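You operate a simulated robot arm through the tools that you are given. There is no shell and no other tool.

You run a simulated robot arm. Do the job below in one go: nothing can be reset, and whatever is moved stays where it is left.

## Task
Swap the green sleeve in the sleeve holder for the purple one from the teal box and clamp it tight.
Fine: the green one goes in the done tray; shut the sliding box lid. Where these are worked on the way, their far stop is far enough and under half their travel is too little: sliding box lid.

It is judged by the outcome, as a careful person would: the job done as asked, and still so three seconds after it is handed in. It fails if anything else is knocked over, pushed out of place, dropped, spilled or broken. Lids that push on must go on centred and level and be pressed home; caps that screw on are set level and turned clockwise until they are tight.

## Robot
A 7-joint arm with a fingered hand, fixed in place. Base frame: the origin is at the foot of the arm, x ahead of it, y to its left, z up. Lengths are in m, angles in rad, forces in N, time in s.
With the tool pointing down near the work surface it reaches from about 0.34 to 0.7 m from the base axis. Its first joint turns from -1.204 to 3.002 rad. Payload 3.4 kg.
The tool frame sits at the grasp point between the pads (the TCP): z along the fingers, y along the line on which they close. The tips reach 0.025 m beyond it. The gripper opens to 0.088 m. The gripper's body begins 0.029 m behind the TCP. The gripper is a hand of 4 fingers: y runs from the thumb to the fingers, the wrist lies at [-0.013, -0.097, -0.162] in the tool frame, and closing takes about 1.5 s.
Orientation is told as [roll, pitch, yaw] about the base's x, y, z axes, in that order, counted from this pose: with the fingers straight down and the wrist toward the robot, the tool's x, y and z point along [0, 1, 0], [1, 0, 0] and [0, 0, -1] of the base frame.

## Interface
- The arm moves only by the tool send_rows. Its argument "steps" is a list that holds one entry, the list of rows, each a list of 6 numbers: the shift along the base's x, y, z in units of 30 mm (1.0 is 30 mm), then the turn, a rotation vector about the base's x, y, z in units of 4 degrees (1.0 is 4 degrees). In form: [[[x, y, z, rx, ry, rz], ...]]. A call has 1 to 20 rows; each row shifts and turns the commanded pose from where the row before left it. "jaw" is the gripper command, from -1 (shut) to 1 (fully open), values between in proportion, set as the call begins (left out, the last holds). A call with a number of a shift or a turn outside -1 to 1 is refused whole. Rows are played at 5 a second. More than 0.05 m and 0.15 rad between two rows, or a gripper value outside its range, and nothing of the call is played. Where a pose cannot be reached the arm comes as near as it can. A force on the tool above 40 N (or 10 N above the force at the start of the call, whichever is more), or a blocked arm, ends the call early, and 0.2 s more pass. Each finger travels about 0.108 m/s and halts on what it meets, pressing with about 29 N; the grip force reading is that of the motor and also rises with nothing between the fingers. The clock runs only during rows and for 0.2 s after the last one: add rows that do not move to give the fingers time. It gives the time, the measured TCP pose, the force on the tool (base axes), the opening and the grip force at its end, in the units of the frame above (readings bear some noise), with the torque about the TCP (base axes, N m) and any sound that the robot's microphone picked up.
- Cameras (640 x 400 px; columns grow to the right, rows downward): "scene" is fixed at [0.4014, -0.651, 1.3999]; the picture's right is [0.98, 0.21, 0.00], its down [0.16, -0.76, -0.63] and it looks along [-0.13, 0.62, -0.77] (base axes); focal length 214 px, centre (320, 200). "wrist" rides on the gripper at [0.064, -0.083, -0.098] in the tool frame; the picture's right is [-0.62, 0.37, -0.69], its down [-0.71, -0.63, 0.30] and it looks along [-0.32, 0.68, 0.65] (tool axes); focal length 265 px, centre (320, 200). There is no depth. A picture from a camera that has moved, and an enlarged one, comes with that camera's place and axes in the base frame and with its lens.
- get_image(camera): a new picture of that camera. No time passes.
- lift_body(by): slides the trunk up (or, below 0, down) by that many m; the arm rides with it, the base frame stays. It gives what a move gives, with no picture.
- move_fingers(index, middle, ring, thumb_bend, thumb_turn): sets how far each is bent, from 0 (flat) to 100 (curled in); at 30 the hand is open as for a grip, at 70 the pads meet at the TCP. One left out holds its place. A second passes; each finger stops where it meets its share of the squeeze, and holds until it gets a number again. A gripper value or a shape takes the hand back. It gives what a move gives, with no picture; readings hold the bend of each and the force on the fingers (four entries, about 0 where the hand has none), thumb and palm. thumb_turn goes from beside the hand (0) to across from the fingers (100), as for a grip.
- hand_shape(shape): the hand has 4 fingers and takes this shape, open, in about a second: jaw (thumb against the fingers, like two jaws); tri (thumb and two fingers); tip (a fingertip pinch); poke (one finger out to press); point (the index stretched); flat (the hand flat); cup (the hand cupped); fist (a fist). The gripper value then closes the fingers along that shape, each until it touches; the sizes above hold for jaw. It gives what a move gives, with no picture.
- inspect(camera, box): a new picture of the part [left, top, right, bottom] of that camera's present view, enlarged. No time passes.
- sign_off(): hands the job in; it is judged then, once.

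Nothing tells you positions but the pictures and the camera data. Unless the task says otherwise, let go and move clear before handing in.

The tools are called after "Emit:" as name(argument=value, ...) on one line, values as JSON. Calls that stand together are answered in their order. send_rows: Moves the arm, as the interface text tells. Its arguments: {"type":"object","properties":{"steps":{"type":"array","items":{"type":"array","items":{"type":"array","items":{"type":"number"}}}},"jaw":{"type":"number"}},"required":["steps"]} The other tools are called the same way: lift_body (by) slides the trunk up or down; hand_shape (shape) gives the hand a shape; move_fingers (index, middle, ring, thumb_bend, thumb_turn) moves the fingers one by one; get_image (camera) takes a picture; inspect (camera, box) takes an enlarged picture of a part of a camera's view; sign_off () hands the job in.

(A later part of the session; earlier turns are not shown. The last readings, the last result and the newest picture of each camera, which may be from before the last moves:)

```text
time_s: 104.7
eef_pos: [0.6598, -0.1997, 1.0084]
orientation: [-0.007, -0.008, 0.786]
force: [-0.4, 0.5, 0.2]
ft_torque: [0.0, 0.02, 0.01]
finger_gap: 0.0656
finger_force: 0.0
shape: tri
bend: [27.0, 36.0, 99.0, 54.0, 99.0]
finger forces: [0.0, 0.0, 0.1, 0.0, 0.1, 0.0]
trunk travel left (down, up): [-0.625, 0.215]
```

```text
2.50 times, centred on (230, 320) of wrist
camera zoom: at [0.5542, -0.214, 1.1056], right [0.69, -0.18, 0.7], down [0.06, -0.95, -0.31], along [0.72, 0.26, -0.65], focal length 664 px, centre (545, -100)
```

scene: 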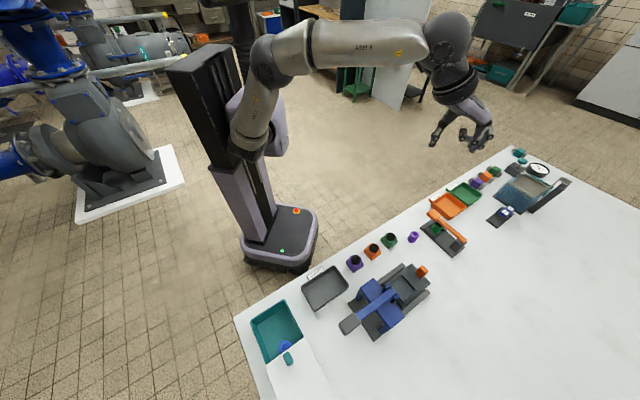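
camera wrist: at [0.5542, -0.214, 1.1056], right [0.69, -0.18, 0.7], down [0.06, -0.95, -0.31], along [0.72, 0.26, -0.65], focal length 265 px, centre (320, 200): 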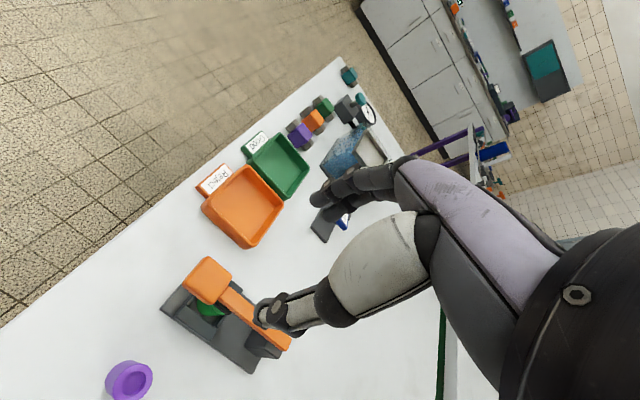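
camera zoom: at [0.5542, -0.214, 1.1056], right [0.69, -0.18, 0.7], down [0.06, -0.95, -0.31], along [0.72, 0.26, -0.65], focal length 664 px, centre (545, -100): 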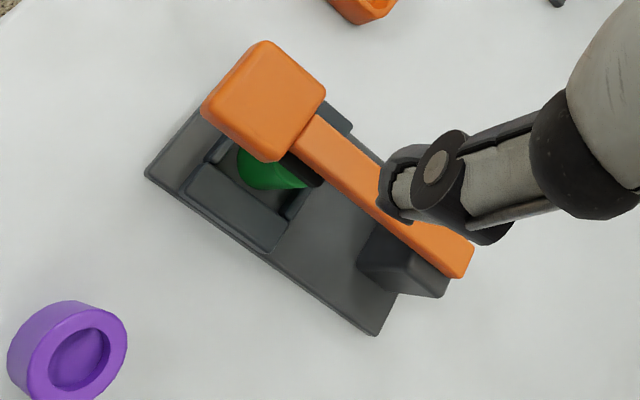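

Emit:
send_rows(steps=[[[0, 0, -0.5, 0, 0, 0], [0, 0, -0.5, 0, 0, 0], [0, 0, -0.5, 0, 0, 0], [0, 0, -0.5, 0, 0, 0], [0, 0, -0.5, 0, 0, 0], [0, 0, -0.4, 0, 0, 0], [0, 0, 0, 0, 0, 0]]])

Emit:
get_image(camera="wrist")

Emit:
inspect(camera="scene", box=[390, 170, 490, 270])

```text
time_s: 106.3
eef_pos: [0.6594, -0.1994, 0.9202]
orientation: [-0.007, -0.01, 0.786]
force: [-0.4, 0.5, 0.1]
ft_torque: [0.01, -0.03, -0.01]
finger_gap: 0.0658
finger_force: 0.1
shape: tri
bend: [27.0, 36.0, 99.0, 54.0, 99.0]
finger forces: [0.1, 0.0, 0.0, 0.0, 0.1, 0.0]
trunk travel left (down, up): [-0.625, 0.215]
```

```text
taken
camera wrist: at [0.5541, -0.2146, 1.0177], right [0.69, -0.18, 0.7], down [0.06, -0.95, -0.31], along [0.72, 0.26, -0.65], focal length 265 px, centre (320, 200)
```

wrist: 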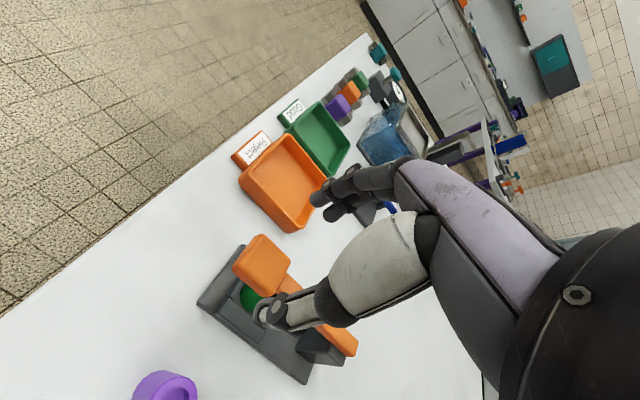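

```text
4.00 times, centred on (440, 220) of scene
camera zoom: at [0.4014, -0.651, 1.3999], right [0.98, 0.21, 0.0], down [0.16, -0.76, -0.63], along [-0.13, 0.62, -0.77], focal length 858 px, centre (-160, 120)
```

zoom: 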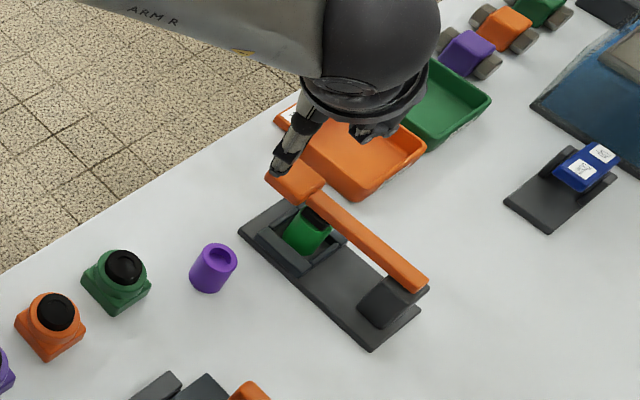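

Alignment looks right over the knob. I'll descend until the fingertips flank it.

Emit:
send_rows(steps=[[[0, 0, -0.4, 0, 0, 0], [0, 0, -0.4, 0, 0, 0], [0, 0, -0.4, 0, 0, 0], [0, 0, -0.4, 0, 0, 0], [0, 0, 0, 0, 0, 0]]])

Emit:
inspect(camera="wrist", box=[200, 180, 400, 380])

Emit:
inspect(camera="scene", box=[400, 170, 480, 250])

```text
time_s: 107.5
eef_pos: [0.6601, -0.2002, 0.8715]
orientation: [-0.007, -0.009, 0.785]
force: [0.3, 0.8, -0.3]
ft_torque: [-0.04, 0.0, -0.02]
finger_gap: 0.0656
finger_force: 0.1
shape: tri
bend: [27.0, 36.0, 99.0, 54.0, 99.0]
finger forces: [0.1, 0.1, 0.0, 0.0, 0.1, 0.1]
trunk travel left (down, up): [-0.625, 0.215]
```

```text
2.00 times, centred on (300, 280) of wrist
camera zoom: at [0.5546, -0.2143, 0.9704], right [0.69, -0.18, 0.7], down [0.06, -0.95, -0.31], along [0.72, 0.26, -0.65], focal length 531 px, centre (360, 40)
```

zoom: 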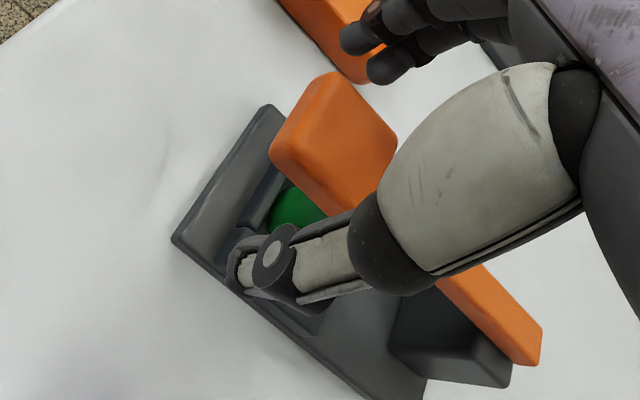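

```text
5.00 times, centred on (440, 210) of scene
camera zoom: at [0.4014, -0.651, 1.3999], right [0.98, 0.21, 0.0], down [0.16, -0.76, -0.63], along [-0.13, 0.62, -0.77], focal length 1072 px, centre (-280, 150)
```

zoom: 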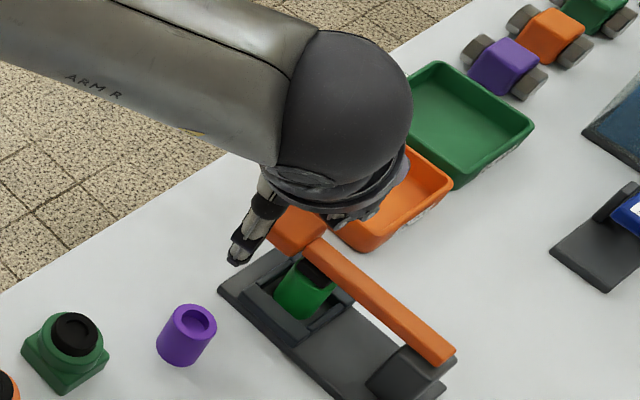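

Fingers flank the knob. Closing on it.

Emit:
send_rows(steps=[[[0, 0, 0, 0, 0, 0], [0, 0, 0, 0, 0, 0], [0, 0, 0, 0, 0, 0], [0, 0, 0, 0, 0, 0], [0, 0, 0, 0, 0, 0], [0, 0, 0, 0, 0, 0]]], jaw=-0.7)

Emit:
inspect(camera="wrist", box=[200, 180, 400, 380])

Emit:
inspect(camera="scene", box=[400, 170, 480, 250])

```text
time_s: 108.9
eef_pos: [0.6601, -0.1999, 0.8713]
orientation: [-0.003, -0.008, 0.785]
force: [-1.6, -1.5, -0.1]
ft_torque: [-0.02, -0.01, 0.01]
finger_gap: 0.0254
finger_force: 29.2
shape: tri
bend: [74.0, 55.0, 100.0, 74.0, 100.0]
finger forces: [13.0, 12.6, 0.0, 0.0, 27.2, 0.0]
trunk travel left (down, up): [-0.625, 0.215]
```

```text
2.00 times, centred on (300, 280) of wrist
camera zoom: at [0.5545, -0.2147, 0.9704], right [0.69, -0.18, 0.7], down [0.06, -0.95, -0.31], along [0.72, 0.26, -0.65], focal length 531 px, centre (360, 40)
```

zoom: 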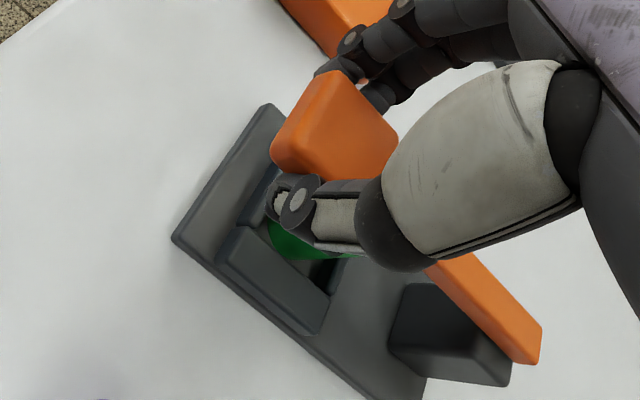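

```text
5.00 times, centred on (440, 210) of scene
camera zoom: at [0.4014, -0.651, 1.3999], right [0.98, 0.21, 0.0], down [0.16, -0.76, -0.63], along [-0.13, 0.62, -0.77], focal length 1072 px, centre (-280, 150)
```

zoom: 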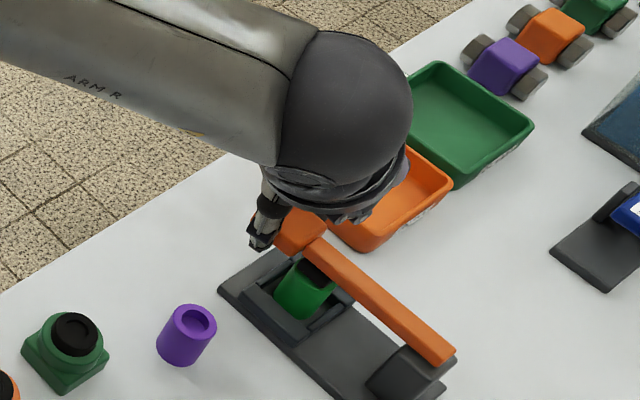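

Firm grip on the knob (about 27 N). I'll lift it a little along its arc to check the lever swings up.

Emit:
send_rows(steps=[[[0, 0, 0.2, 0, 0, 0], [0.02, -0.02, 0.2, 0, 0, 0], [0.03, -0.03, 0.2, 0, 0, 0], [0, 0, 0, 0, 0, 0]]])

Emit:
inspect(camera="scene", box=[400, 170, 480, 250])

Emit:
inspect(camera="wrist", box=[200, 180, 400, 380])

```text
time_s: 109.9
eef_pos: [0.6613, -0.2012, 0.8919]
orientation: [-0.006, -0.007, 0.787]
force: [-1.7, 1.1, -1.2]
ft_torque: [0.15, 0.12, 0.01]
finger_gap: 0.0252
finger_force: 29.3
shape: tri
bend: [74.0, 55.0, 100.0, 74.0, 100.0]
finger forces: [14.6, 11.9, 0.0, 0.0, 26.9, 0.1]
trunk travel left (down, up): [-0.625, 0.215]
```

```text
5.00 times, centred on (440, 210) of scene
camera zoom: at [0.4014, -0.651, 1.3999], right [0.98, 0.21, 0.0], down [0.16, -0.76, -0.63], along [-0.13, 0.62, -0.77], focal length 1072 px, centre (-280, 150)
```

zoom: 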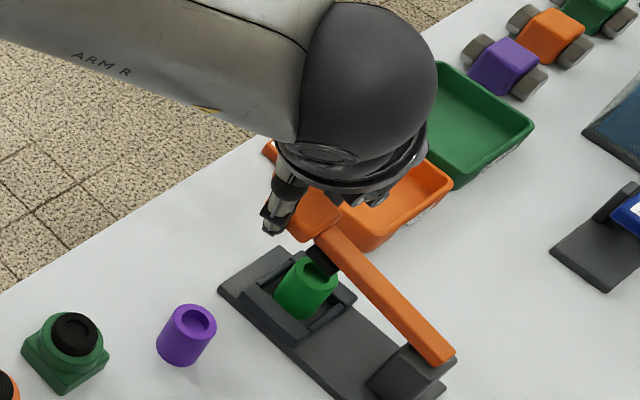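

```text
2.00 times, centred on (300, 280) of wrist
camera zoom: at [0.5553, -0.2156, 0.989], right [0.69, -0.18, 0.7], down [0.06, -0.95, -0.31], along [0.72, 0.26, -0.65], focal length 531 px, centre (360, 40)
```

zoom: 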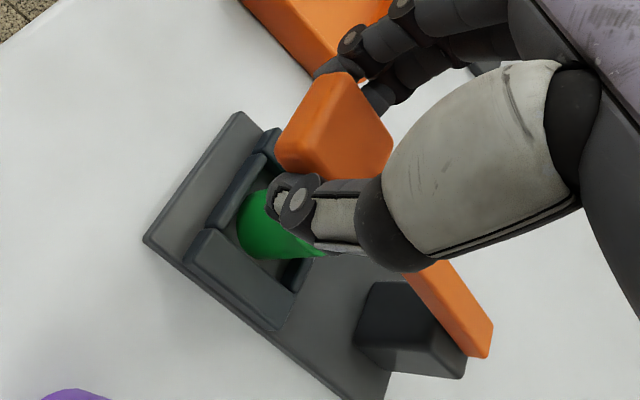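

The lever swings freely, and the pad has lifted off the green sleeve. I'll follow the arc further up.

Emit:
send_rows(steps=[[[0.044, -0.044, 0.255, 0, 0, 0], [0.044, -0.044, 0.255, 0, 0, 0], [0.092, -0.092, 0.277, 0, 0, 0], [0.092, -0.092, 0.277, 0, 0, 0], [0.124, -0.124, 0.25, 0, 0, 0], [0.124, -0.124, 0.25, 0, 0, 0], [0, 0, 0, 0, 0, 0]]])

Emit:
inspect(camera="scene", box=[400, 160, 490, 250])

Emit:
inspect(camera="wrist", box=[200, 180, 400, 380])

```text
time_s: 111.5
eef_pos: [0.6745, -0.2154, 0.9386]
orientation: [-0.007, -0.009, 0.784]
force: [-4.1, 2.8, 1.8]
ft_torque: [-0.01, 0.38, 0.18]
finger_gap: 0.0257
finger_force: 29.0
shape: tri
bend: [74.0, 55.0, 100.0, 75.0, 100.0]
finger forces: [10.8, 14.3, 0.1, 0.0, 28.3, 0.0]
trunk travel left (down, up): [-0.625, 0.215]
```

```text
4.44 times, centred on (445, 205) of scene
camera zoom: at [0.4014, -0.651, 1.3999], right [0.98, 0.21, 0.0], down [0.16, -0.76, -0.63], along [-0.13, 0.62, -0.77], focal length 953 px, centre (-236, 178)
```

zoom: 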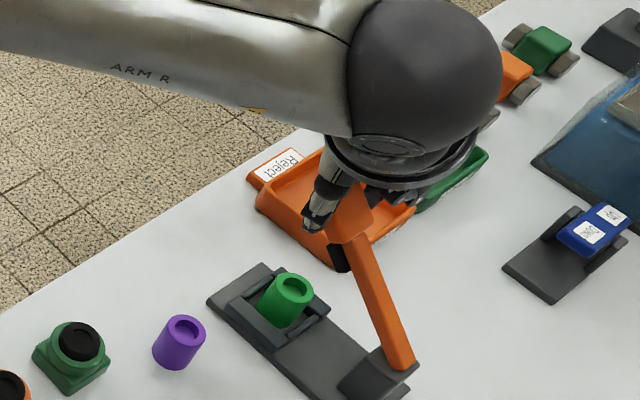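

```text
2.00 times, centred on (300, 280) of wrist
camera zoom: at [0.5695, -0.2311, 1.0358], right [0.69, -0.18, 0.7], down [0.06, -0.95, -0.31], along [0.72, 0.26, -0.65], focal length 531 px, centre (360, 40)
```

zoom: 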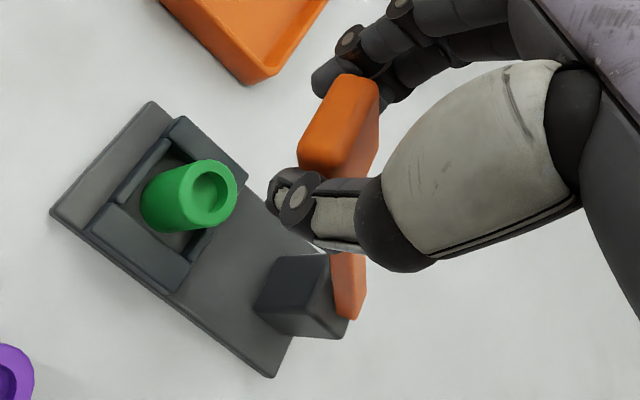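

The green sleeve is now exposed and the lever is at about 40°. I'll continue along the arc.

Emit:
send_rows(steps=[[[0.12, -0.12, 0.24, 0, 0, 0], [0.13, -0.13, 0.23, 0, 0, 0], [0.16, -0.16, 0.2, 0, 0, 0], [0.16, -0.16, 0.19, 0, 0, 0], [0.19, -0.19, 0.15, 0, 0, 0], [0.19, -0.19, 0.14, 0, 0, 0], [0, 0, 0, 0, 0, 0]]])

Emit:
inspect(camera="scene", box=[400, 150, 490, 250])

Emit:
inspect(camera="wrist", box=[200, 180, 400, 380])

```text
time_s: 113.1
eef_pos: [0.676, -0.2322, 0.9584]
orientation: [0.0, -0.005, 0.786]
force: [14.5, -1.9, -14.6]
ft_torque: [-0.04, -0.14, -0.07]
finger_gap: 0.0232
finger_force: 29.1
shape: tri
bend: [76.0, 47.0, 100.0, 77.0, 100.0]
finger forces: [5.5, 21.2, 0.0, 0.1, 16.6, 0.0]
out of reach, approached as far as the arm can: row 2, 3, 4, 5, 6
trunk travel left (down, up): [-0.625, 0.215]
```

```text
4.00 times, centred on (445, 200) of scene
camera zoom: at [0.4014, -0.651, 1.3999], right [0.98, 0.21, 0.0], down [0.16, -0.76, -0.63], along [-0.13, 0.62, -0.77], focal length 858 px, centre (-180, 200)
```

zoom: 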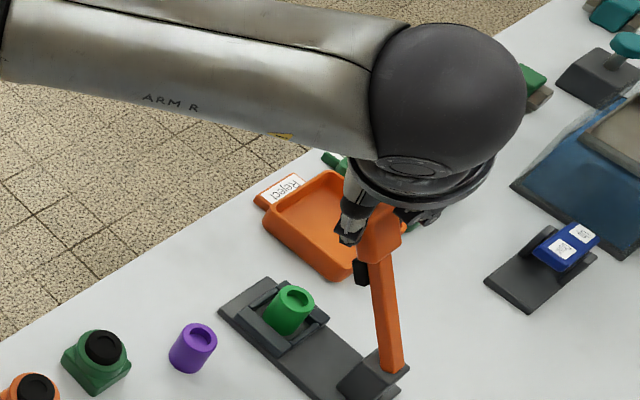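

```text
2.00 times, centred on (300, 280) of wrist
camera zoom: at [0.5706, -0.2471, 1.0571], right [0.7, -0.18, 0.69], down [0.06, -0.95, -0.31], along [0.72, 0.26, -0.65], focal length 531 px, centre (360, 40)
```

zoom: 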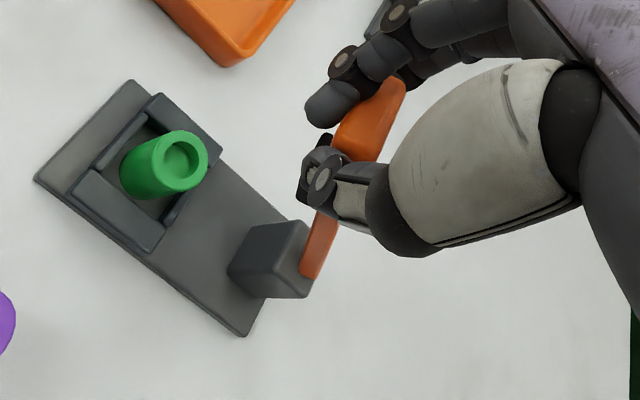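

The arm hit a joint limit at this yaw with the lever around 55–60°. I'll open the fingers and see whether the lever stays up by itself.

Emit:
send_rows(steps=[[[0.1, 0, -0.15, 0, 0, 0], [0, 0, 0, 0, 0, 0]]])

Emit:
send_rows(steps=[[[0, 0, 0, 0, 0, 0], [0, 0, 0, 0, 0, 0], [0, 0, 0, 0, 0, 0]]], jaw=0.0)

Emit:
inspect(camera="scene", box=[400, 150, 490, 250])

Emit:
inspect(camera="wrist", box=[200, 180, 400, 380])

```text
time_s: 113.7
eef_pos: [0.6759, -0.2325, 0.9566]
orientation: [-0.004, -0.008, 0.784]
force: [5.8, -2.7, -7.4]
ft_torque: [-0.02, -0.11, 0.0]
finger_gap: 0.0232
finger_force: 29.0
shape: tri
bend: [76.0, 47.0, 100.0, 77.0, 100.0]
finger forces: [9.2, 18.8, 0.0, 0.1, 20.7, 0.0]
trunk travel left (down, up): [-0.625, 0.215]
```

```text
time_s: 114.5
eef_pos: [0.6737, -0.2287, 0.959]
orientation: [-0.005, -0.008, 0.786]
force: [1.9, 1.8, -0.1]
ft_torque: [0.04, 0.0, 0.03]
finger_gap: 0.0447
finger_force: 0.0
shape: tri
bend: [74.0, 43.0, 99.0, 70.0, 100.0]
finger forces: [0.0, 1.9, 0.0, 0.1, 0.1, 0.0]
trunk travel left (down, up): [-0.625, 0.215]
```

```text
4.00 times, centred on (445, 200) of scene
camera zoom: at [0.4014, -0.651, 1.3999], right [0.98, 0.21, 0.0], down [0.16, -0.76, -0.63], along [-0.13, 0.62, -0.77], focal length 858 px, centre (-180, 200)
```

zoom: 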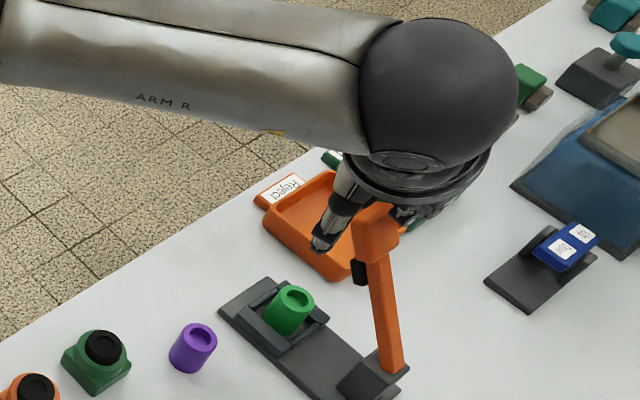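

```text
2.00 times, centred on (300, 280) of wrist
camera zoom: at [0.5684, -0.2443, 1.0568], right [0.69, -0.18, 0.7], down [0.06, -0.95, -0.31], along [0.72, 0.26, -0.65], focal length 531 px, centre (360, 40)
```

zoom: 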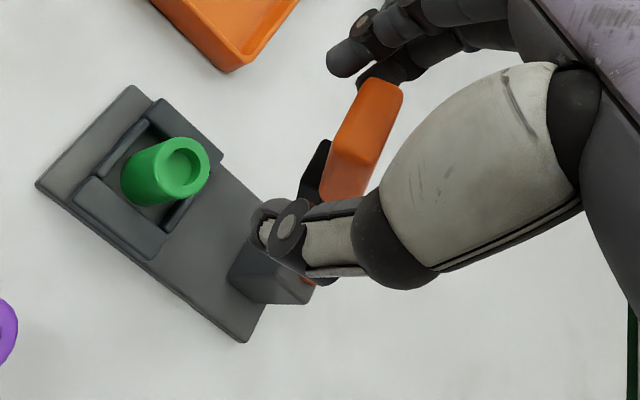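

The lever holds itself at about 58°. It needs to go past vertical to clear the sleeve, so I'll lift the hand off, turn back to yaw −45°, and push the lever over from the robot side with closed fingertips.

Emit:
send_rows(steps=[[[0, 0, 0, 0, 0, 0], [0, 0, 0, 0, 0, 0], [0, 0, 0, 0, 0, 0]]], jaw=0.6)

Emit:
send_rows(steps=[[[0, 0, 0.4, 0, 0, 0], [0, 0, 0.6, 0, 0, 0], [0, 0, 0.6, 0, 0, 0], [-0.2, 0.2, 0.6, 0, 0, 0], [-0.4, 0.4, 0.6, 0, 0, 0], [-0.4, 0.4, 0, 0, 0, 0], [0, 0, 0, 0, 0, 0]]])

Emit:
get_image(camera="wrist")

Emit:
inspect(camera="scene", box=[390, 130, 490, 250])

```text
time_s: 115.3
eef_pos: [0.6752, -0.2307, 0.9589]
orientation: [-0.006, -0.008, 0.785]
force: [0.0, -0.1, 0.4]
ft_torque: [0.03, 0.02, 0.03]
finger_gap: 0.0701
finger_force: 0.2
shape: tri
bend: [27.0, 34.0, 99.0, 49.0, 99.0]
finger forces: [0.1, 0.0, 0.0, 0.1, 0.0, 0.0]
trunk travel left (down, up): [-0.625, 0.215]
```

```text
time_s: 116.9
eef_pos: [0.6338, -0.1936, 1.0401]
orientation: [-0.007, -0.009, 0.785]
force: [-0.5, -0.5, 0.4]
ft_torque: [-0.03, 0.0, 0.01]
finger_gap: 0.07
finger_force: 0.1
shape: tri
bend: [27.0, 34.0, 99.0, 49.0, 99.0]
finger forces: [0.1, 0.1, 0.0, 0.1, 0.1, 0.0]
out of reach, approached as far as the arm can: row 2, 3
trunk travel left (down, up): [-0.625, 0.215]
```

```text
taken
camera wrist: at [0.5284, -0.208, 1.1378], right [0.69, -0.18, 0.7], down [0.06, -0.95, -0.31], along [0.72, 0.26, -0.65], focal length 265 px, centre (320, 200)
```

wrist: 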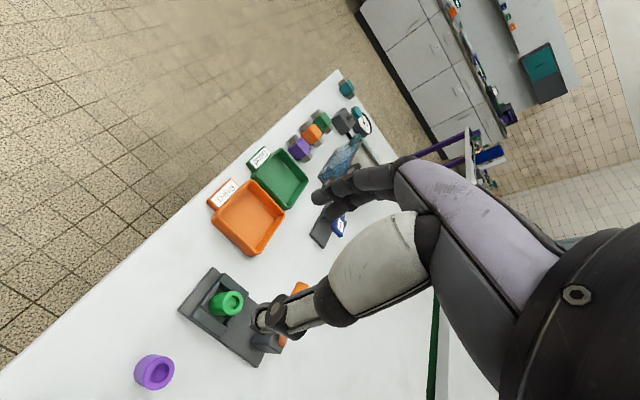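

```text
3.33 times, centred on (440, 190) of scene
camera zoom: at [0.4014, -0.651, 1.3999], right [0.98, 0.21, 0.0], down [0.16, -0.76, -0.63], along [-0.13, 0.62, -0.77], focal length 715 px, centre (-80, 233)
```

zoom: 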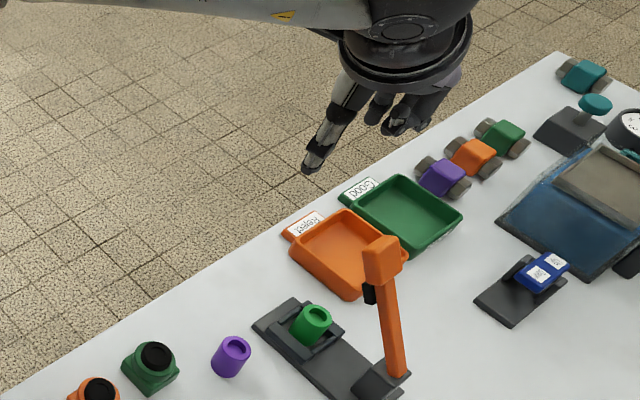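

The lever stays up at roughly 60°. Turning the hand back to about yaw −35° with the fingers closed, clear of the lever.

Emit:
send_rows(steps=[[[-0.3, 0.3, 0, 0, 0, -1], [-0.3, 0.3, 0, 0, 0, -1], [-0.3, 0.3, 0, 0, 0, -1], [-0.3, 0.3, 0, 0, 0, -1], [0, 0, 0, 0, 0, -1], [0, 0, 0, 0, 0, -1], [0, 0, 0, 0, 0, -1], [0, 0, 0, 0, 0, -1], [0, 0, 0, 0, 0, -1], [0, 0, 0, 0, 0, -1], [0, 0, 0, 0, 0, -1], [0, 0, 0, 0, 0, -1], [0, 0, 0, 0, 0, -1], [0, 0, 0, 0, 0, -1], [0, 0, 0, 0, 0, -1], [0, 0, 0, 0, 0, -1], [0, 0, 0, 0, 0, -1], [0, 0, 0, 0, 0, -1], [0, 0, 0, 0, 0, -1], [0, 0, 0, 0, 0, -1]]], jaw=-1)

Emit:
get_image(camera="wrist")

Emit:
inspect(camera="scene", box=[370, 100, 490, 250])

```text
time_s: 121.1
eef_pos: [0.5969, -0.1574, 1.0384]
orientation: [-0.005, -0.008, -0.613]
force: [-0.4, 0.0, 0.2]
ft_torque: [0.0, -0.02, -0.02]
finger_gap: 0.0001
finger_force: 29.1
shape: tri
bend: [70.0, 70.0, 100.0, 36.0, 100.0]
finger forces: [0.0, 0.0, 0.0, 0.1, 0.0, 0.0]
trunk travel left (down, up): [-0.625, 0.215]
```

```text
taken
camera wrist: at [0.566, -0.0577, 1.1373], right [-0.06, -0.71, 0.7], down [-0.92, -0.23, -0.31], along [0.38, -0.66, -0.65], focal length 265 px, centre (320, 200)
```

wrist: 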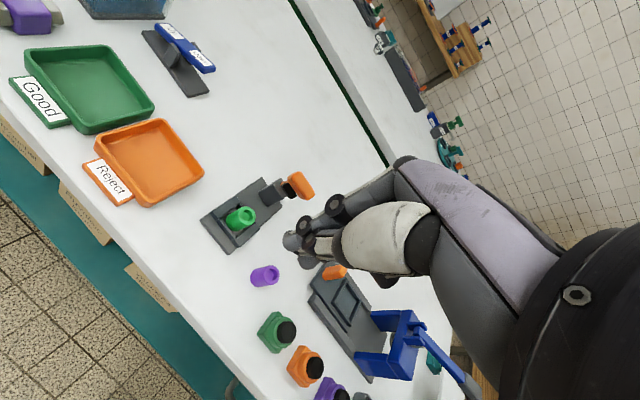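

```text
2.67 times, centred on (430, 175) of scene
camera zoom: at [0.4014, -0.651, 1.3999], right [0.98, 0.21, 0.0], down [0.16, -0.76, -0.63], along [-0.13, 0.62, -0.77], focal length 572 px, centre (27, 267)
```

zoom: 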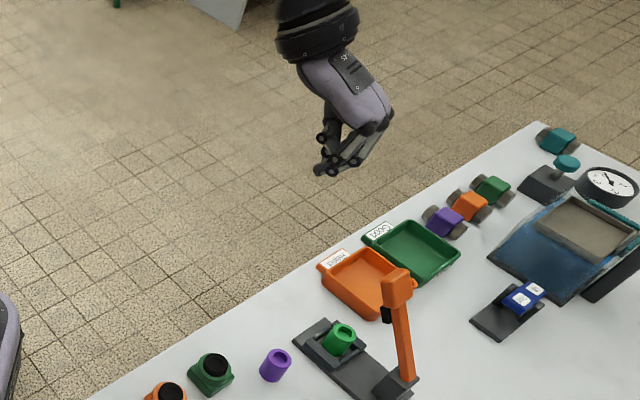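

Now I'll lower the closed fingers on the robot side of the raised knob.

Emit:
send_rows(steps=[[[0.16, -0.02, -0.5, 0, 0, 0], [0.16, -0.02, -0.5, 0, 0, 0], [0.16, -0.02, -0.5, 0, 0, 0], [0.16, -0.02, -0.5, 0, 0, 0], [0.16, -0.02, -0.5, 0, 0, 0], [0.16, -0.02, -0.5, 0, 0, 0], [0.16, -0.02, -0.5, 0, 0, 0], [0, 0, 0, 0, 0, 0]]])

Emit:
inspect(camera="scene", box=[380, 130, 500, 260])

Emit:
get_image(camera="wrist")

```text
time_s: 122.9
eef_pos: [0.632, -0.1638, 0.9332]
orientation: [-0.004, -0.007, -0.615]
force: [-1.0, 0.6, 0.4]
ft_torque: [-0.02, 0.0, 0.01]
finger_gap: 0.0
finger_force: 28.6
shape: tri
bend: [70.0, 70.0, 100.0, 36.0, 100.0]
finger forces: [0.0, 0.1, 0.1, 0.0, 0.0, 0.0]
trunk travel left (down, up): [-0.625, 0.215]
```

```text
3.08 times, centred on (440, 195) of scene
camera zoom: at [0.4014, -0.651, 1.3999], right [0.98, 0.21, 0.0], down [0.16, -0.76, -0.63], along [-0.13, 0.62, -0.77], focal length 660 px, centre (-49, 215)
```

zoom: 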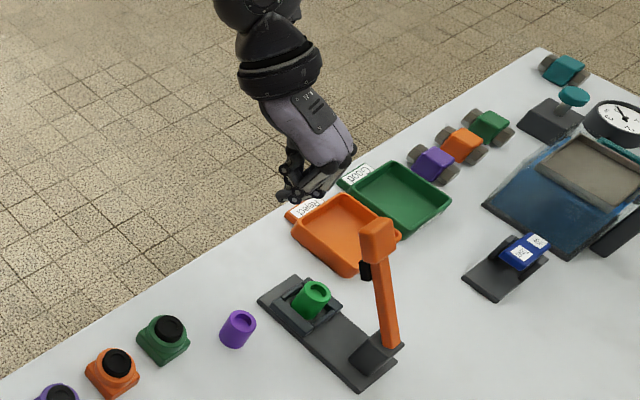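

```text
taken
camera wrist: at [0.6002, -0.0638, 1.0311], right [-0.06, -0.71, 0.7], down [-0.93, -0.22, -0.3], along [0.37, -0.66, -0.65], focal length 265 px, centre (320, 200)
```

wrist: 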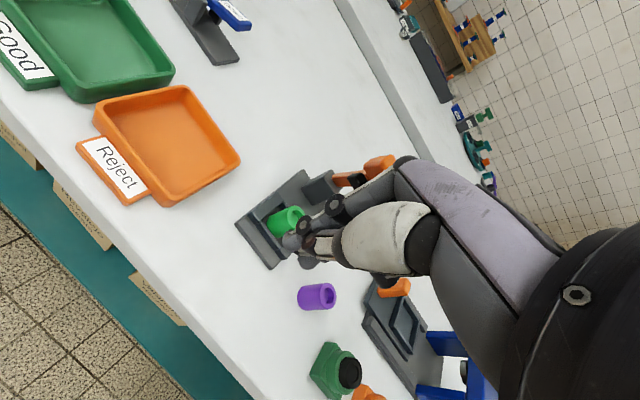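

Emit:
send_rows(steps=[[[0.25, -0.25, 0, 0, 0, 0], [0.25, -0.25, 0, 0, 0, 0], [0.25, -0.25, 0, 0, 0, 0], [0.25, -0.25, 0, 0, 0, 0], [0.25, -0.25, 0, 0, 0, 0], [0, 0, 0, 0, 0, 0]]])

Emit:
inspect(camera="scene", box=[380, 130, 500, 260])

Emit:
get_image(camera="wrist")

```text
time_s: 124.3
eef_pos: [0.669, -0.2015, 0.934]
orientation: [-0.005, -0.008, -0.611]
force: [0.4, -0.4, -0.3]
ft_torque: [0.0, 0.03, -0.04]
finger_gap: 0.0002
finger_force: 28.7
shape: tri
bend: [70.0, 70.0, 100.0, 36.0, 100.0]
finger forces: [0.0, 0.1, 0.1, 0.1, 0.0, 0.0]
trunk travel left (down, up): [-0.625, 0.215]
```

```text
3.08 times, centred on (440, 195) of scene
camera zoom: at [0.4014, -0.651, 1.3999], right [0.98, 0.21, 0.0], down [0.16, -0.76, -0.63], along [-0.13, 0.62, -0.77], focal length 660 px, centre (-49, 215)
```

zoom: 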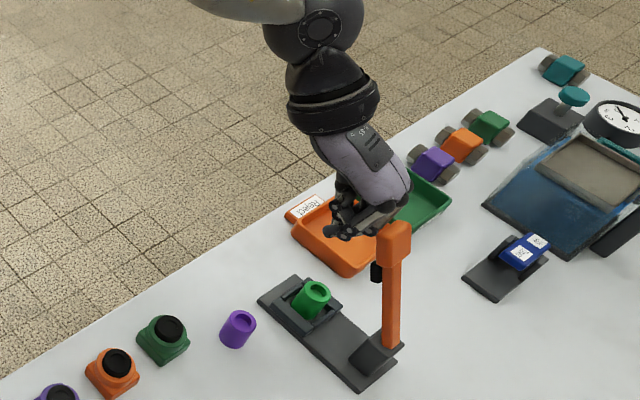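

```text
taken
camera wrist: at [0.6376, -0.1016, 1.0325], right [-0.06, -0.71, 0.7], down [-0.92, -0.23, -0.31], along [0.38, -0.66, -0.65], focal length 265 px, centre (320, 200)
```

wrist: 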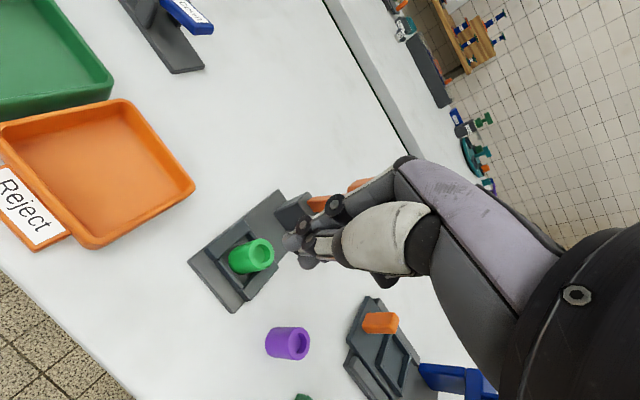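

The push works; the lever is rising. I'll continue.

Emit:
send_rows(steps=[[[0.25, -0.25, 0, 0, 0, 0], [0.25, -0.25, 0, 0, 0, 0], [0.25, -0.25, 0, 0, 0, 0], [0.2, -0.2, 0, 0, 0, 0], [0, 0, 0, 0, 0, 0]]])

Emit:
inspect(camera="scene", box=[380, 130, 500, 260])

```text
time_s: 125.5
eef_pos: [0.698, -0.2269, 0.934]
orientation: [-0.006, -0.009, -0.611]
force: [0.6, 0.6, 1.4]
ft_torque: [0.0, -0.02, 0.04]
finger_gap: 0.0
finger_force: 28.7
shape: tri
bend: [70.0, 70.0, 100.0, 36.0, 100.0]
finger forces: [0.0, 0.1, 0.1, 0.0, 0.0, 0.0]
trunk travel left (down, up): [-0.625, 0.215]
```

```text
3.08 times, centred on (440, 195) of scene
camera zoom: at [0.4014, -0.651, 1.3999], right [0.98, 0.21, 0.0], down [0.16, -0.76, -0.63], along [-0.13, 0.62, -0.77], focal length 660 px, centre (-49, 215)
```

zoom: 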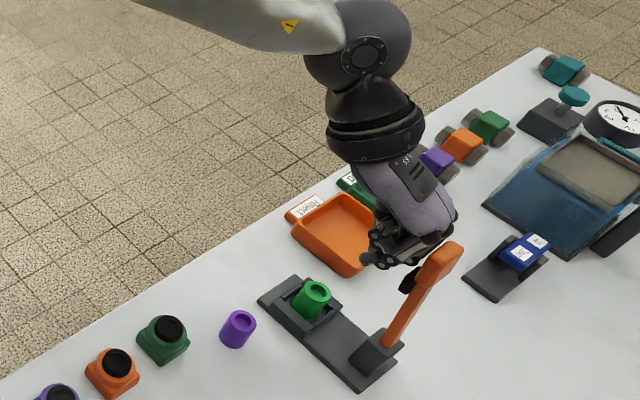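

By geometry the lever is near 80°, just short of vertical. I'll push a bit more.

Emit:
send_rows(steps=[[[0.22, -0.22, 0, 0, 0, 0], [0.22, -0.22, 0, 0, 0, 0], [0.22, -0.22, 0, 0, 0, 0], [0.22, -0.22, 0, 0, 0, 0], [0, 0, 0, 0, 0, 0]]])

Emit:
inspect(camera="scene", box=[380, 130, 500, 260])

```text
time_s: 126.7
eef_pos: [0.72, -0.2504, 0.9357]
orientation: [-0.006, -0.011, -0.609]
force: [-6.1, 12.9, 2.1]
ft_torque: [-0.07, -0.04, 0.08]
finger_gap: 0.0
finger_force: 28.8
shape: tri
bend: [70.0, 70.0, 100.0, 36.0, 100.0]
finger forces: [0.1, 11.9, 0.0, 0.1, 0.0, 0.1]
out of reach, approached as far as the arm can: row 4
trunk travel left (down, up): [-0.625, 0.215]
```

```text
3.08 times, centred on (440, 195) of scene
camera zoom: at [0.4014, -0.651, 1.3999], right [0.98, 0.21, 0.0], down [0.16, -0.76, -0.63], along [-0.13, 0.62, -0.77], focal length 660 px, centre (-49, 215)
```

zoom: 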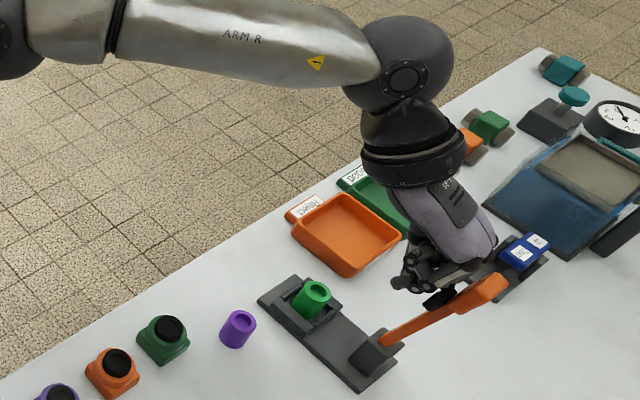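

The lever is now past vertical and against its stop (13 N). I'll back off and confirm it stays open.

Emit:
send_rows(steps=[[[-0.3, 0.3, 0, 0, 0, 0], [-0.4, 0.4, 0.2, 0, 0, 0], [-0.5, 0.5, 0.5, 0, 0, 0], [-0.5, 0.5, 0.5, 0, 0, 0], [0, 0, 0, 0, 0, 0]]])

Emit:
inspect(camera="scene", box=[380, 130, 500, 260])

Emit:
get_image(camera="wrist")

```text
time_s: 127.9
eef_pos: [0.6705, -0.2048, 0.9687]
orientation: [-0.006, -0.007, -0.61]
force: [-0.3, 0.6, 0.1]
ft_torque: [0.0, 0.02, 0.04]
finger_gap: 0.0001
finger_force: 28.9
shape: tri
bend: [70.0, 70.0, 100.0, 37.0, 100.0]
finger forces: [0.0, 0.0, 0.1, 0.1, 0.1, 0.0]
trunk travel left (down, up): [-0.625, 0.215]
```

```text
3.08 times, centred on (440, 195) of scene
camera zoom: at [0.4014, -0.651, 1.3999], right [0.98, 0.21, 0.0], down [0.16, -0.76, -0.63], along [-0.13, 0.62, -0.77], focal length 660 px, centre (-49, 215)
```

zoom: 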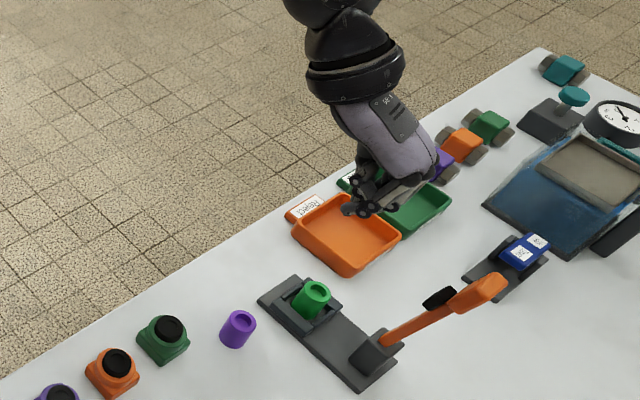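

```text
taken
camera wrist: at [0.639, -0.1034, 1.0672], right [-0.06, -0.71, 0.7], down [-0.93, -0.23, -0.31], along [0.38, -0.66, -0.65], focal length 265 px, centre (320, 200)
```

wrist: 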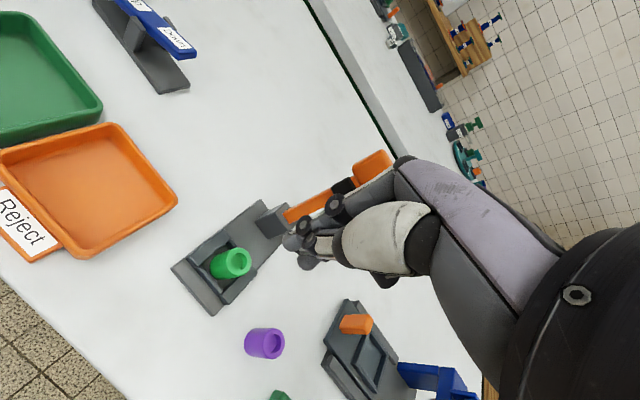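

The lever stays open. Now I'll locate the green sleeve precisely.

Emit:
inspect(camera="wrist", box=[160, 190, 310, 330])

Emit:
inspect(camera="scene", box=[415, 205, 475, 260])

```text
2.86 times, centred on (235, 260) of wrist
camera zoom: at [0.639, -0.1034, 1.0672], right [-0.06, -0.71, 0.7], down [-0.93, -0.23, -0.31], along [0.38, -0.66, -0.65], focal length 758 px, centre (563, 29)
```

zoom: 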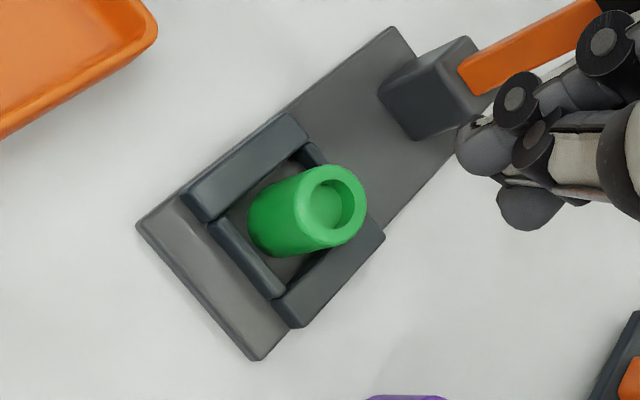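

```text
7.27 times, centred on (445, 232) of scene
camera zoom: at [0.4014, -0.651, 1.3999], right [0.98, 0.21, 0.0], down [0.16, -0.76, -0.63], along [-0.13, 0.62, -0.77], focal length 1560 px, centre (-589, -36)
```

zoom: 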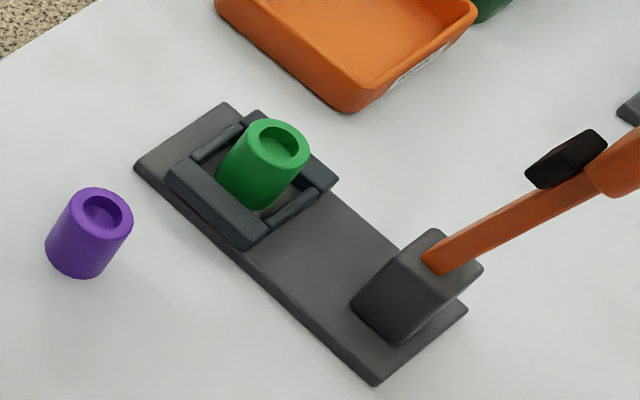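

The green sleeve's top centre is at about (0.684, -0.224, 0.840). I'll open the hand, align at yaw −45° over it and check before descending.

Emit:
send_rows(steps=[[[0, 0, 0, 0, 0, -0.62], [0, 0, 0, 0, 0, -0.62], [0.147, -0.122, 0, 0, 0, -0.62], [0.147, -0.122, 0, 0, 0, -0.62], [0.147, -0.122, -0.1, 0, 0, 0], [0.147, -0.122, -0.2, 0, 0, 0], [0, 0, 0, 0, 0, 0]]], jaw=0.15)

Emit:
inspect(camera="wrist", box=[160, 120, 400, 370])

Emit:
inspect(camera="scene", box=[400, 160, 490, 260])

```text
time_s: 129.5
eef_pos: [0.6868, -0.2177, 0.9609]
orientation: [-0.004, -0.008, -0.785]
force: [-0.1, 0.8, 0.6]
ft_torque: [0.0, 0.02, 0.01]
finger_gap: 0.0502
finger_force: 0.1
shape: tri
bend: [74.0, 42.0, 99.0, 66.0, 100.0]
finger forces: [0.1, 0.1, 0.0, 0.0, 0.0, 0.0]
trunk travel left (down, up): [-0.625, 0.215]
```

```text
1.60 times, centred on (280, 245) of wrist
camera zoom: at [0.6736, -0.1146, 1.0589], right [-0.18, -0.69, 0.7], down [-0.95, -0.06, -0.31], along [0.26, -0.72, -0.65], focal length 425 px, centre (384, 128)
```

zoom: 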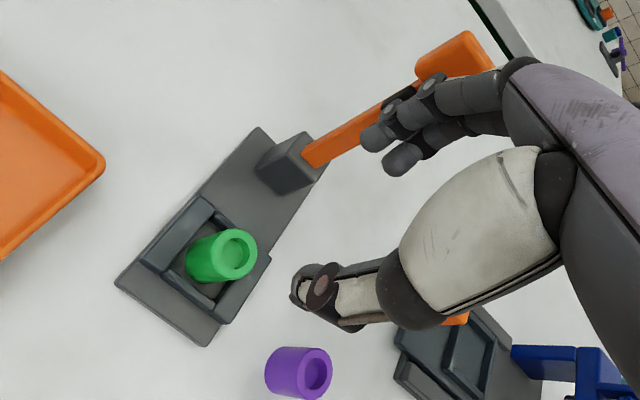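

```text
4.00 times, centred on (445, 210) of scene
camera zoom: at [0.4014, -0.651, 1.3999], right [0.98, 0.21, 0.0], down [0.16, -0.76, -0.63], along [-0.13, 0.62, -0.77], focal length 858 px, centre (-180, 160)
```

zoom: 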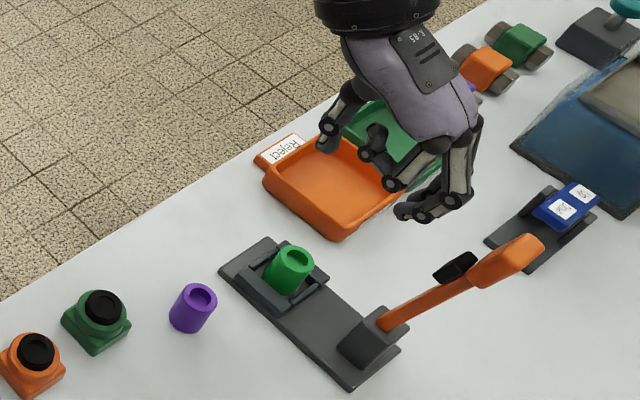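

Alignment is within about a millimetre (allowing for the grip point between index and middle). Descending in stages.

Emit:
send_rows(steps=[[[0, 0, -0.4, 0, 0, 0], [0, 0, -0.4, 0, 0, 0], [0, 0, -0.4, 0, 0, 0], [0, 0, -0.4, 0, 0, 0], [0, 0, -0.4, 0, 0, 0], [0, 0, -0.4, 0, 0, 0], [0, 0, -0.3, 0, 0, 0], [0, 0, 0, 0, 0, 0]]])

Emit:
inspect(camera="wrist", box=[160, 120, 400, 370])

Emit:
inspect(camera="scene", box=[400, 160, 490, 260])

```text
time_s: 131.3
eef_pos: [0.6871, -0.2178, 0.8808]
orientation: [-0.004, -0.009, -0.785]
force: [0.2, 0.2, -0.6]
ft_torque: [0.02, -0.01, -0.04]
finger_gap: 0.0505
finger_force: 0.0
shape: tri
bend: [74.0, 42.0, 99.0, 66.0, 100.0]
finger forces: [0.0, 0.0, 0.0, 0.0, 0.0, 0.0]
trunk travel left (down, up): [-0.625, 0.215]
```

```text
1.60 times, centred on (280, 245) of wrist
camera zoom: at [0.6732, -0.1144, 0.9783], right [-0.18, -0.69, 0.7], down [-0.95, -0.06, -0.31], along [0.26, -0.72, -0.65], focal length 425 px, centre (384, 128)
```

zoom: 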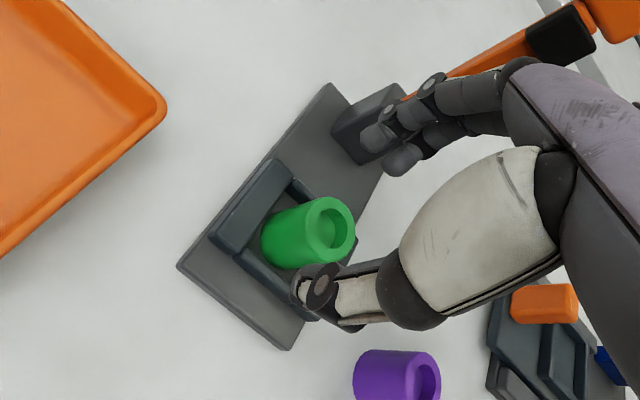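

```text
4.00 times, centred on (445, 210) of scene
camera zoom: at [0.4014, -0.651, 1.3999], right [0.98, 0.21, 0.0], down [0.16, -0.76, -0.63], along [-0.13, 0.62, -0.77], focal length 858 px, centre (-180, 160)
```

zoom: 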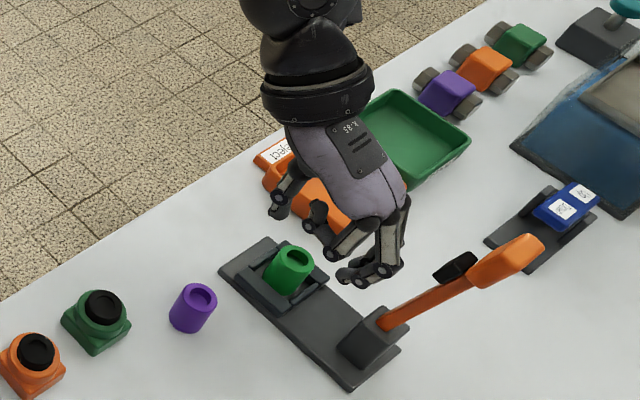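

Emit:
send_rows(steps=[[[0, 0, -0.3, 0, 0, 0], [0, 0, -0.3, 0, 0, 0], [0, 0, -0.25, 0, 0, 0], [0, 0, 0, 0, 0, 0]]])

Emit:
inspect(camera="wrist", box=[180, 140, 400, 360])

Emit:
inspect(camera="scene", box=[410, 180, 480, 260])

```text
time_s: 132.3
eef_pos: [0.6881, -0.2188, 0.8544]
orientation: [-0.006, -0.008, -0.783]
force: [0.6, 0.0, 0.6]
ft_torque: [-0.02, 0.02, 0.03]
finger_gap: 0.0501
finger_force: 0.1
shape: tri
bend: [74.0, 42.0, 99.0, 66.0, 100.0]
finger forces: [0.1, 0.1, 0.0, 0.1, 0.0, 0.0]
trunk travel left (down, up): [-0.625, 0.215]
```

```text
1.82 times, centred on (290, 250) of wrist
camera zoom: at [0.6737, -0.1143, 0.9523], right [-0.18, -0.69, 0.7], down [-0.95, -0.06, -0.31], along [0.26, -0.72, -0.65], focal length 483 px, centre (374, 109)
```

zoom: 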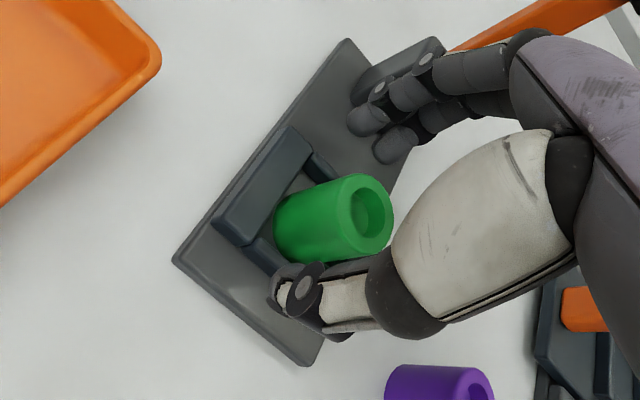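

```text
5.00 times, centred on (445, 220) of scene
camera zoom: at [0.4014, -0.651, 1.3999], right [0.98, 0.21, 0.0], down [0.16, -0.76, -0.63], along [-0.13, 0.62, -0.77], focal length 1072 px, centre (-305, 100)
```

zoom: 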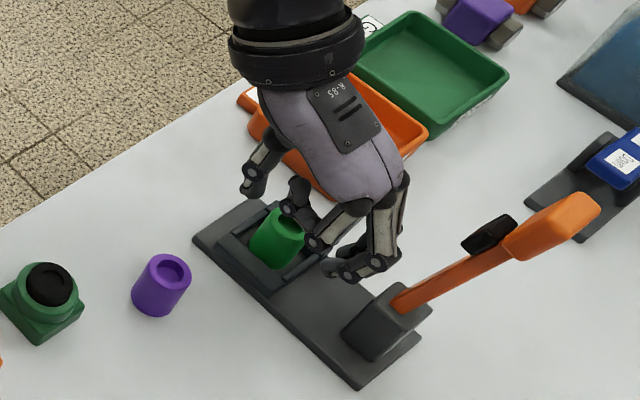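

The hand is around the green sleeve with no contact. Closing.

Emit:
send_rows(steps=[[[0, 0, -0.08, 0, 0, 0], [0, 0, 0, 0, 0, 0], [0, 0, 0, 0, 0, 0], [0, 0, 0, 0, 0, 0], [0, 0, 0, 0, 0, 0], [0, 0, 0, 0, 0, 0]]], jaw=-0.8)

Emit:
inspect(camera="wrist", box=[180, 140, 400, 360])

```text
time_s: 133.7
eef_pos: [0.6884, -0.2185, 0.8515]
orientation: [-0.004, -0.008, -0.783]
force: [0.1, -0.3, 1.4]
ft_torque: [0.01, -0.03, 0.0]
finger_gap: 0.0123
finger_force: 29.5
shape: tri
bend: [70.0, 57.0, 100.0, 77.0, 100.0]
finger forces: [0.0, 14.8, 0.1, 0.0, 22.5, 0.0]
trunk travel left (down, up): [-0.625, 0.215]
```

```text
1.82 times, centred on (290, 250) of wrist
camera zoom: at [0.6736, -0.114, 0.9503], right [-0.18, -0.69, 0.7], down [-0.95, -0.06, -0.31], along [0.26, -0.72, -0.65], focal length 483 px, centre (374, 109)
```

zoom: 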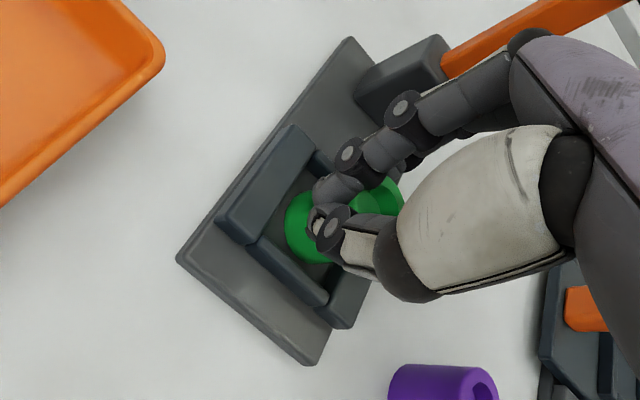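

Only the middle finger and thumb hold it, so the sleeve sits a few millimetres too far to one side. I'll reopen, shift about 5 mm along the bench and re-close.

Emit:
send_rows(steps=[[[0, 0, 0, 0, 0, 0], [0, 0, 0, 0, 0, 0], [0, 0, 0, 0, 0, 0], [0, 0, 0, 0, 0, 0]]], jaw=0.15)

Emit:
inspect(camera="wrist", box=[180, 140, 400, 360])

```text
time_s: 134.7
eef_pos: [0.6863, -0.2197, 0.8525]
orientation: [-0.004, -0.006, -0.785]
force: [0.5, 0.4, -0.5]
ft_torque: [0.01, 0.03, 0.01]
finger_gap: 0.0502
finger_force: 0.0
shape: tri
bend: [74.0, 42.0, 99.0, 66.0, 100.0]
finger forces: [0.1, 0.0, 0.0, 0.1, 0.1, 0.0]
trunk travel left (down, up): [-0.625, 0.215]
```

```text
1.82 times, centred on (290, 250) of wrist
camera zoom: at [0.6737, -0.1142, 0.9502], right [-0.18, -0.69, 0.7], down [-0.95, -0.06, -0.31], along [0.26, -0.72, -0.65], focal length 483 px, centre (374, 109)
```

zoom: 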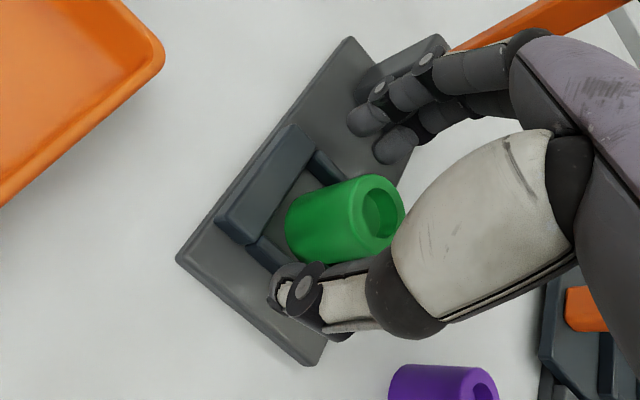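

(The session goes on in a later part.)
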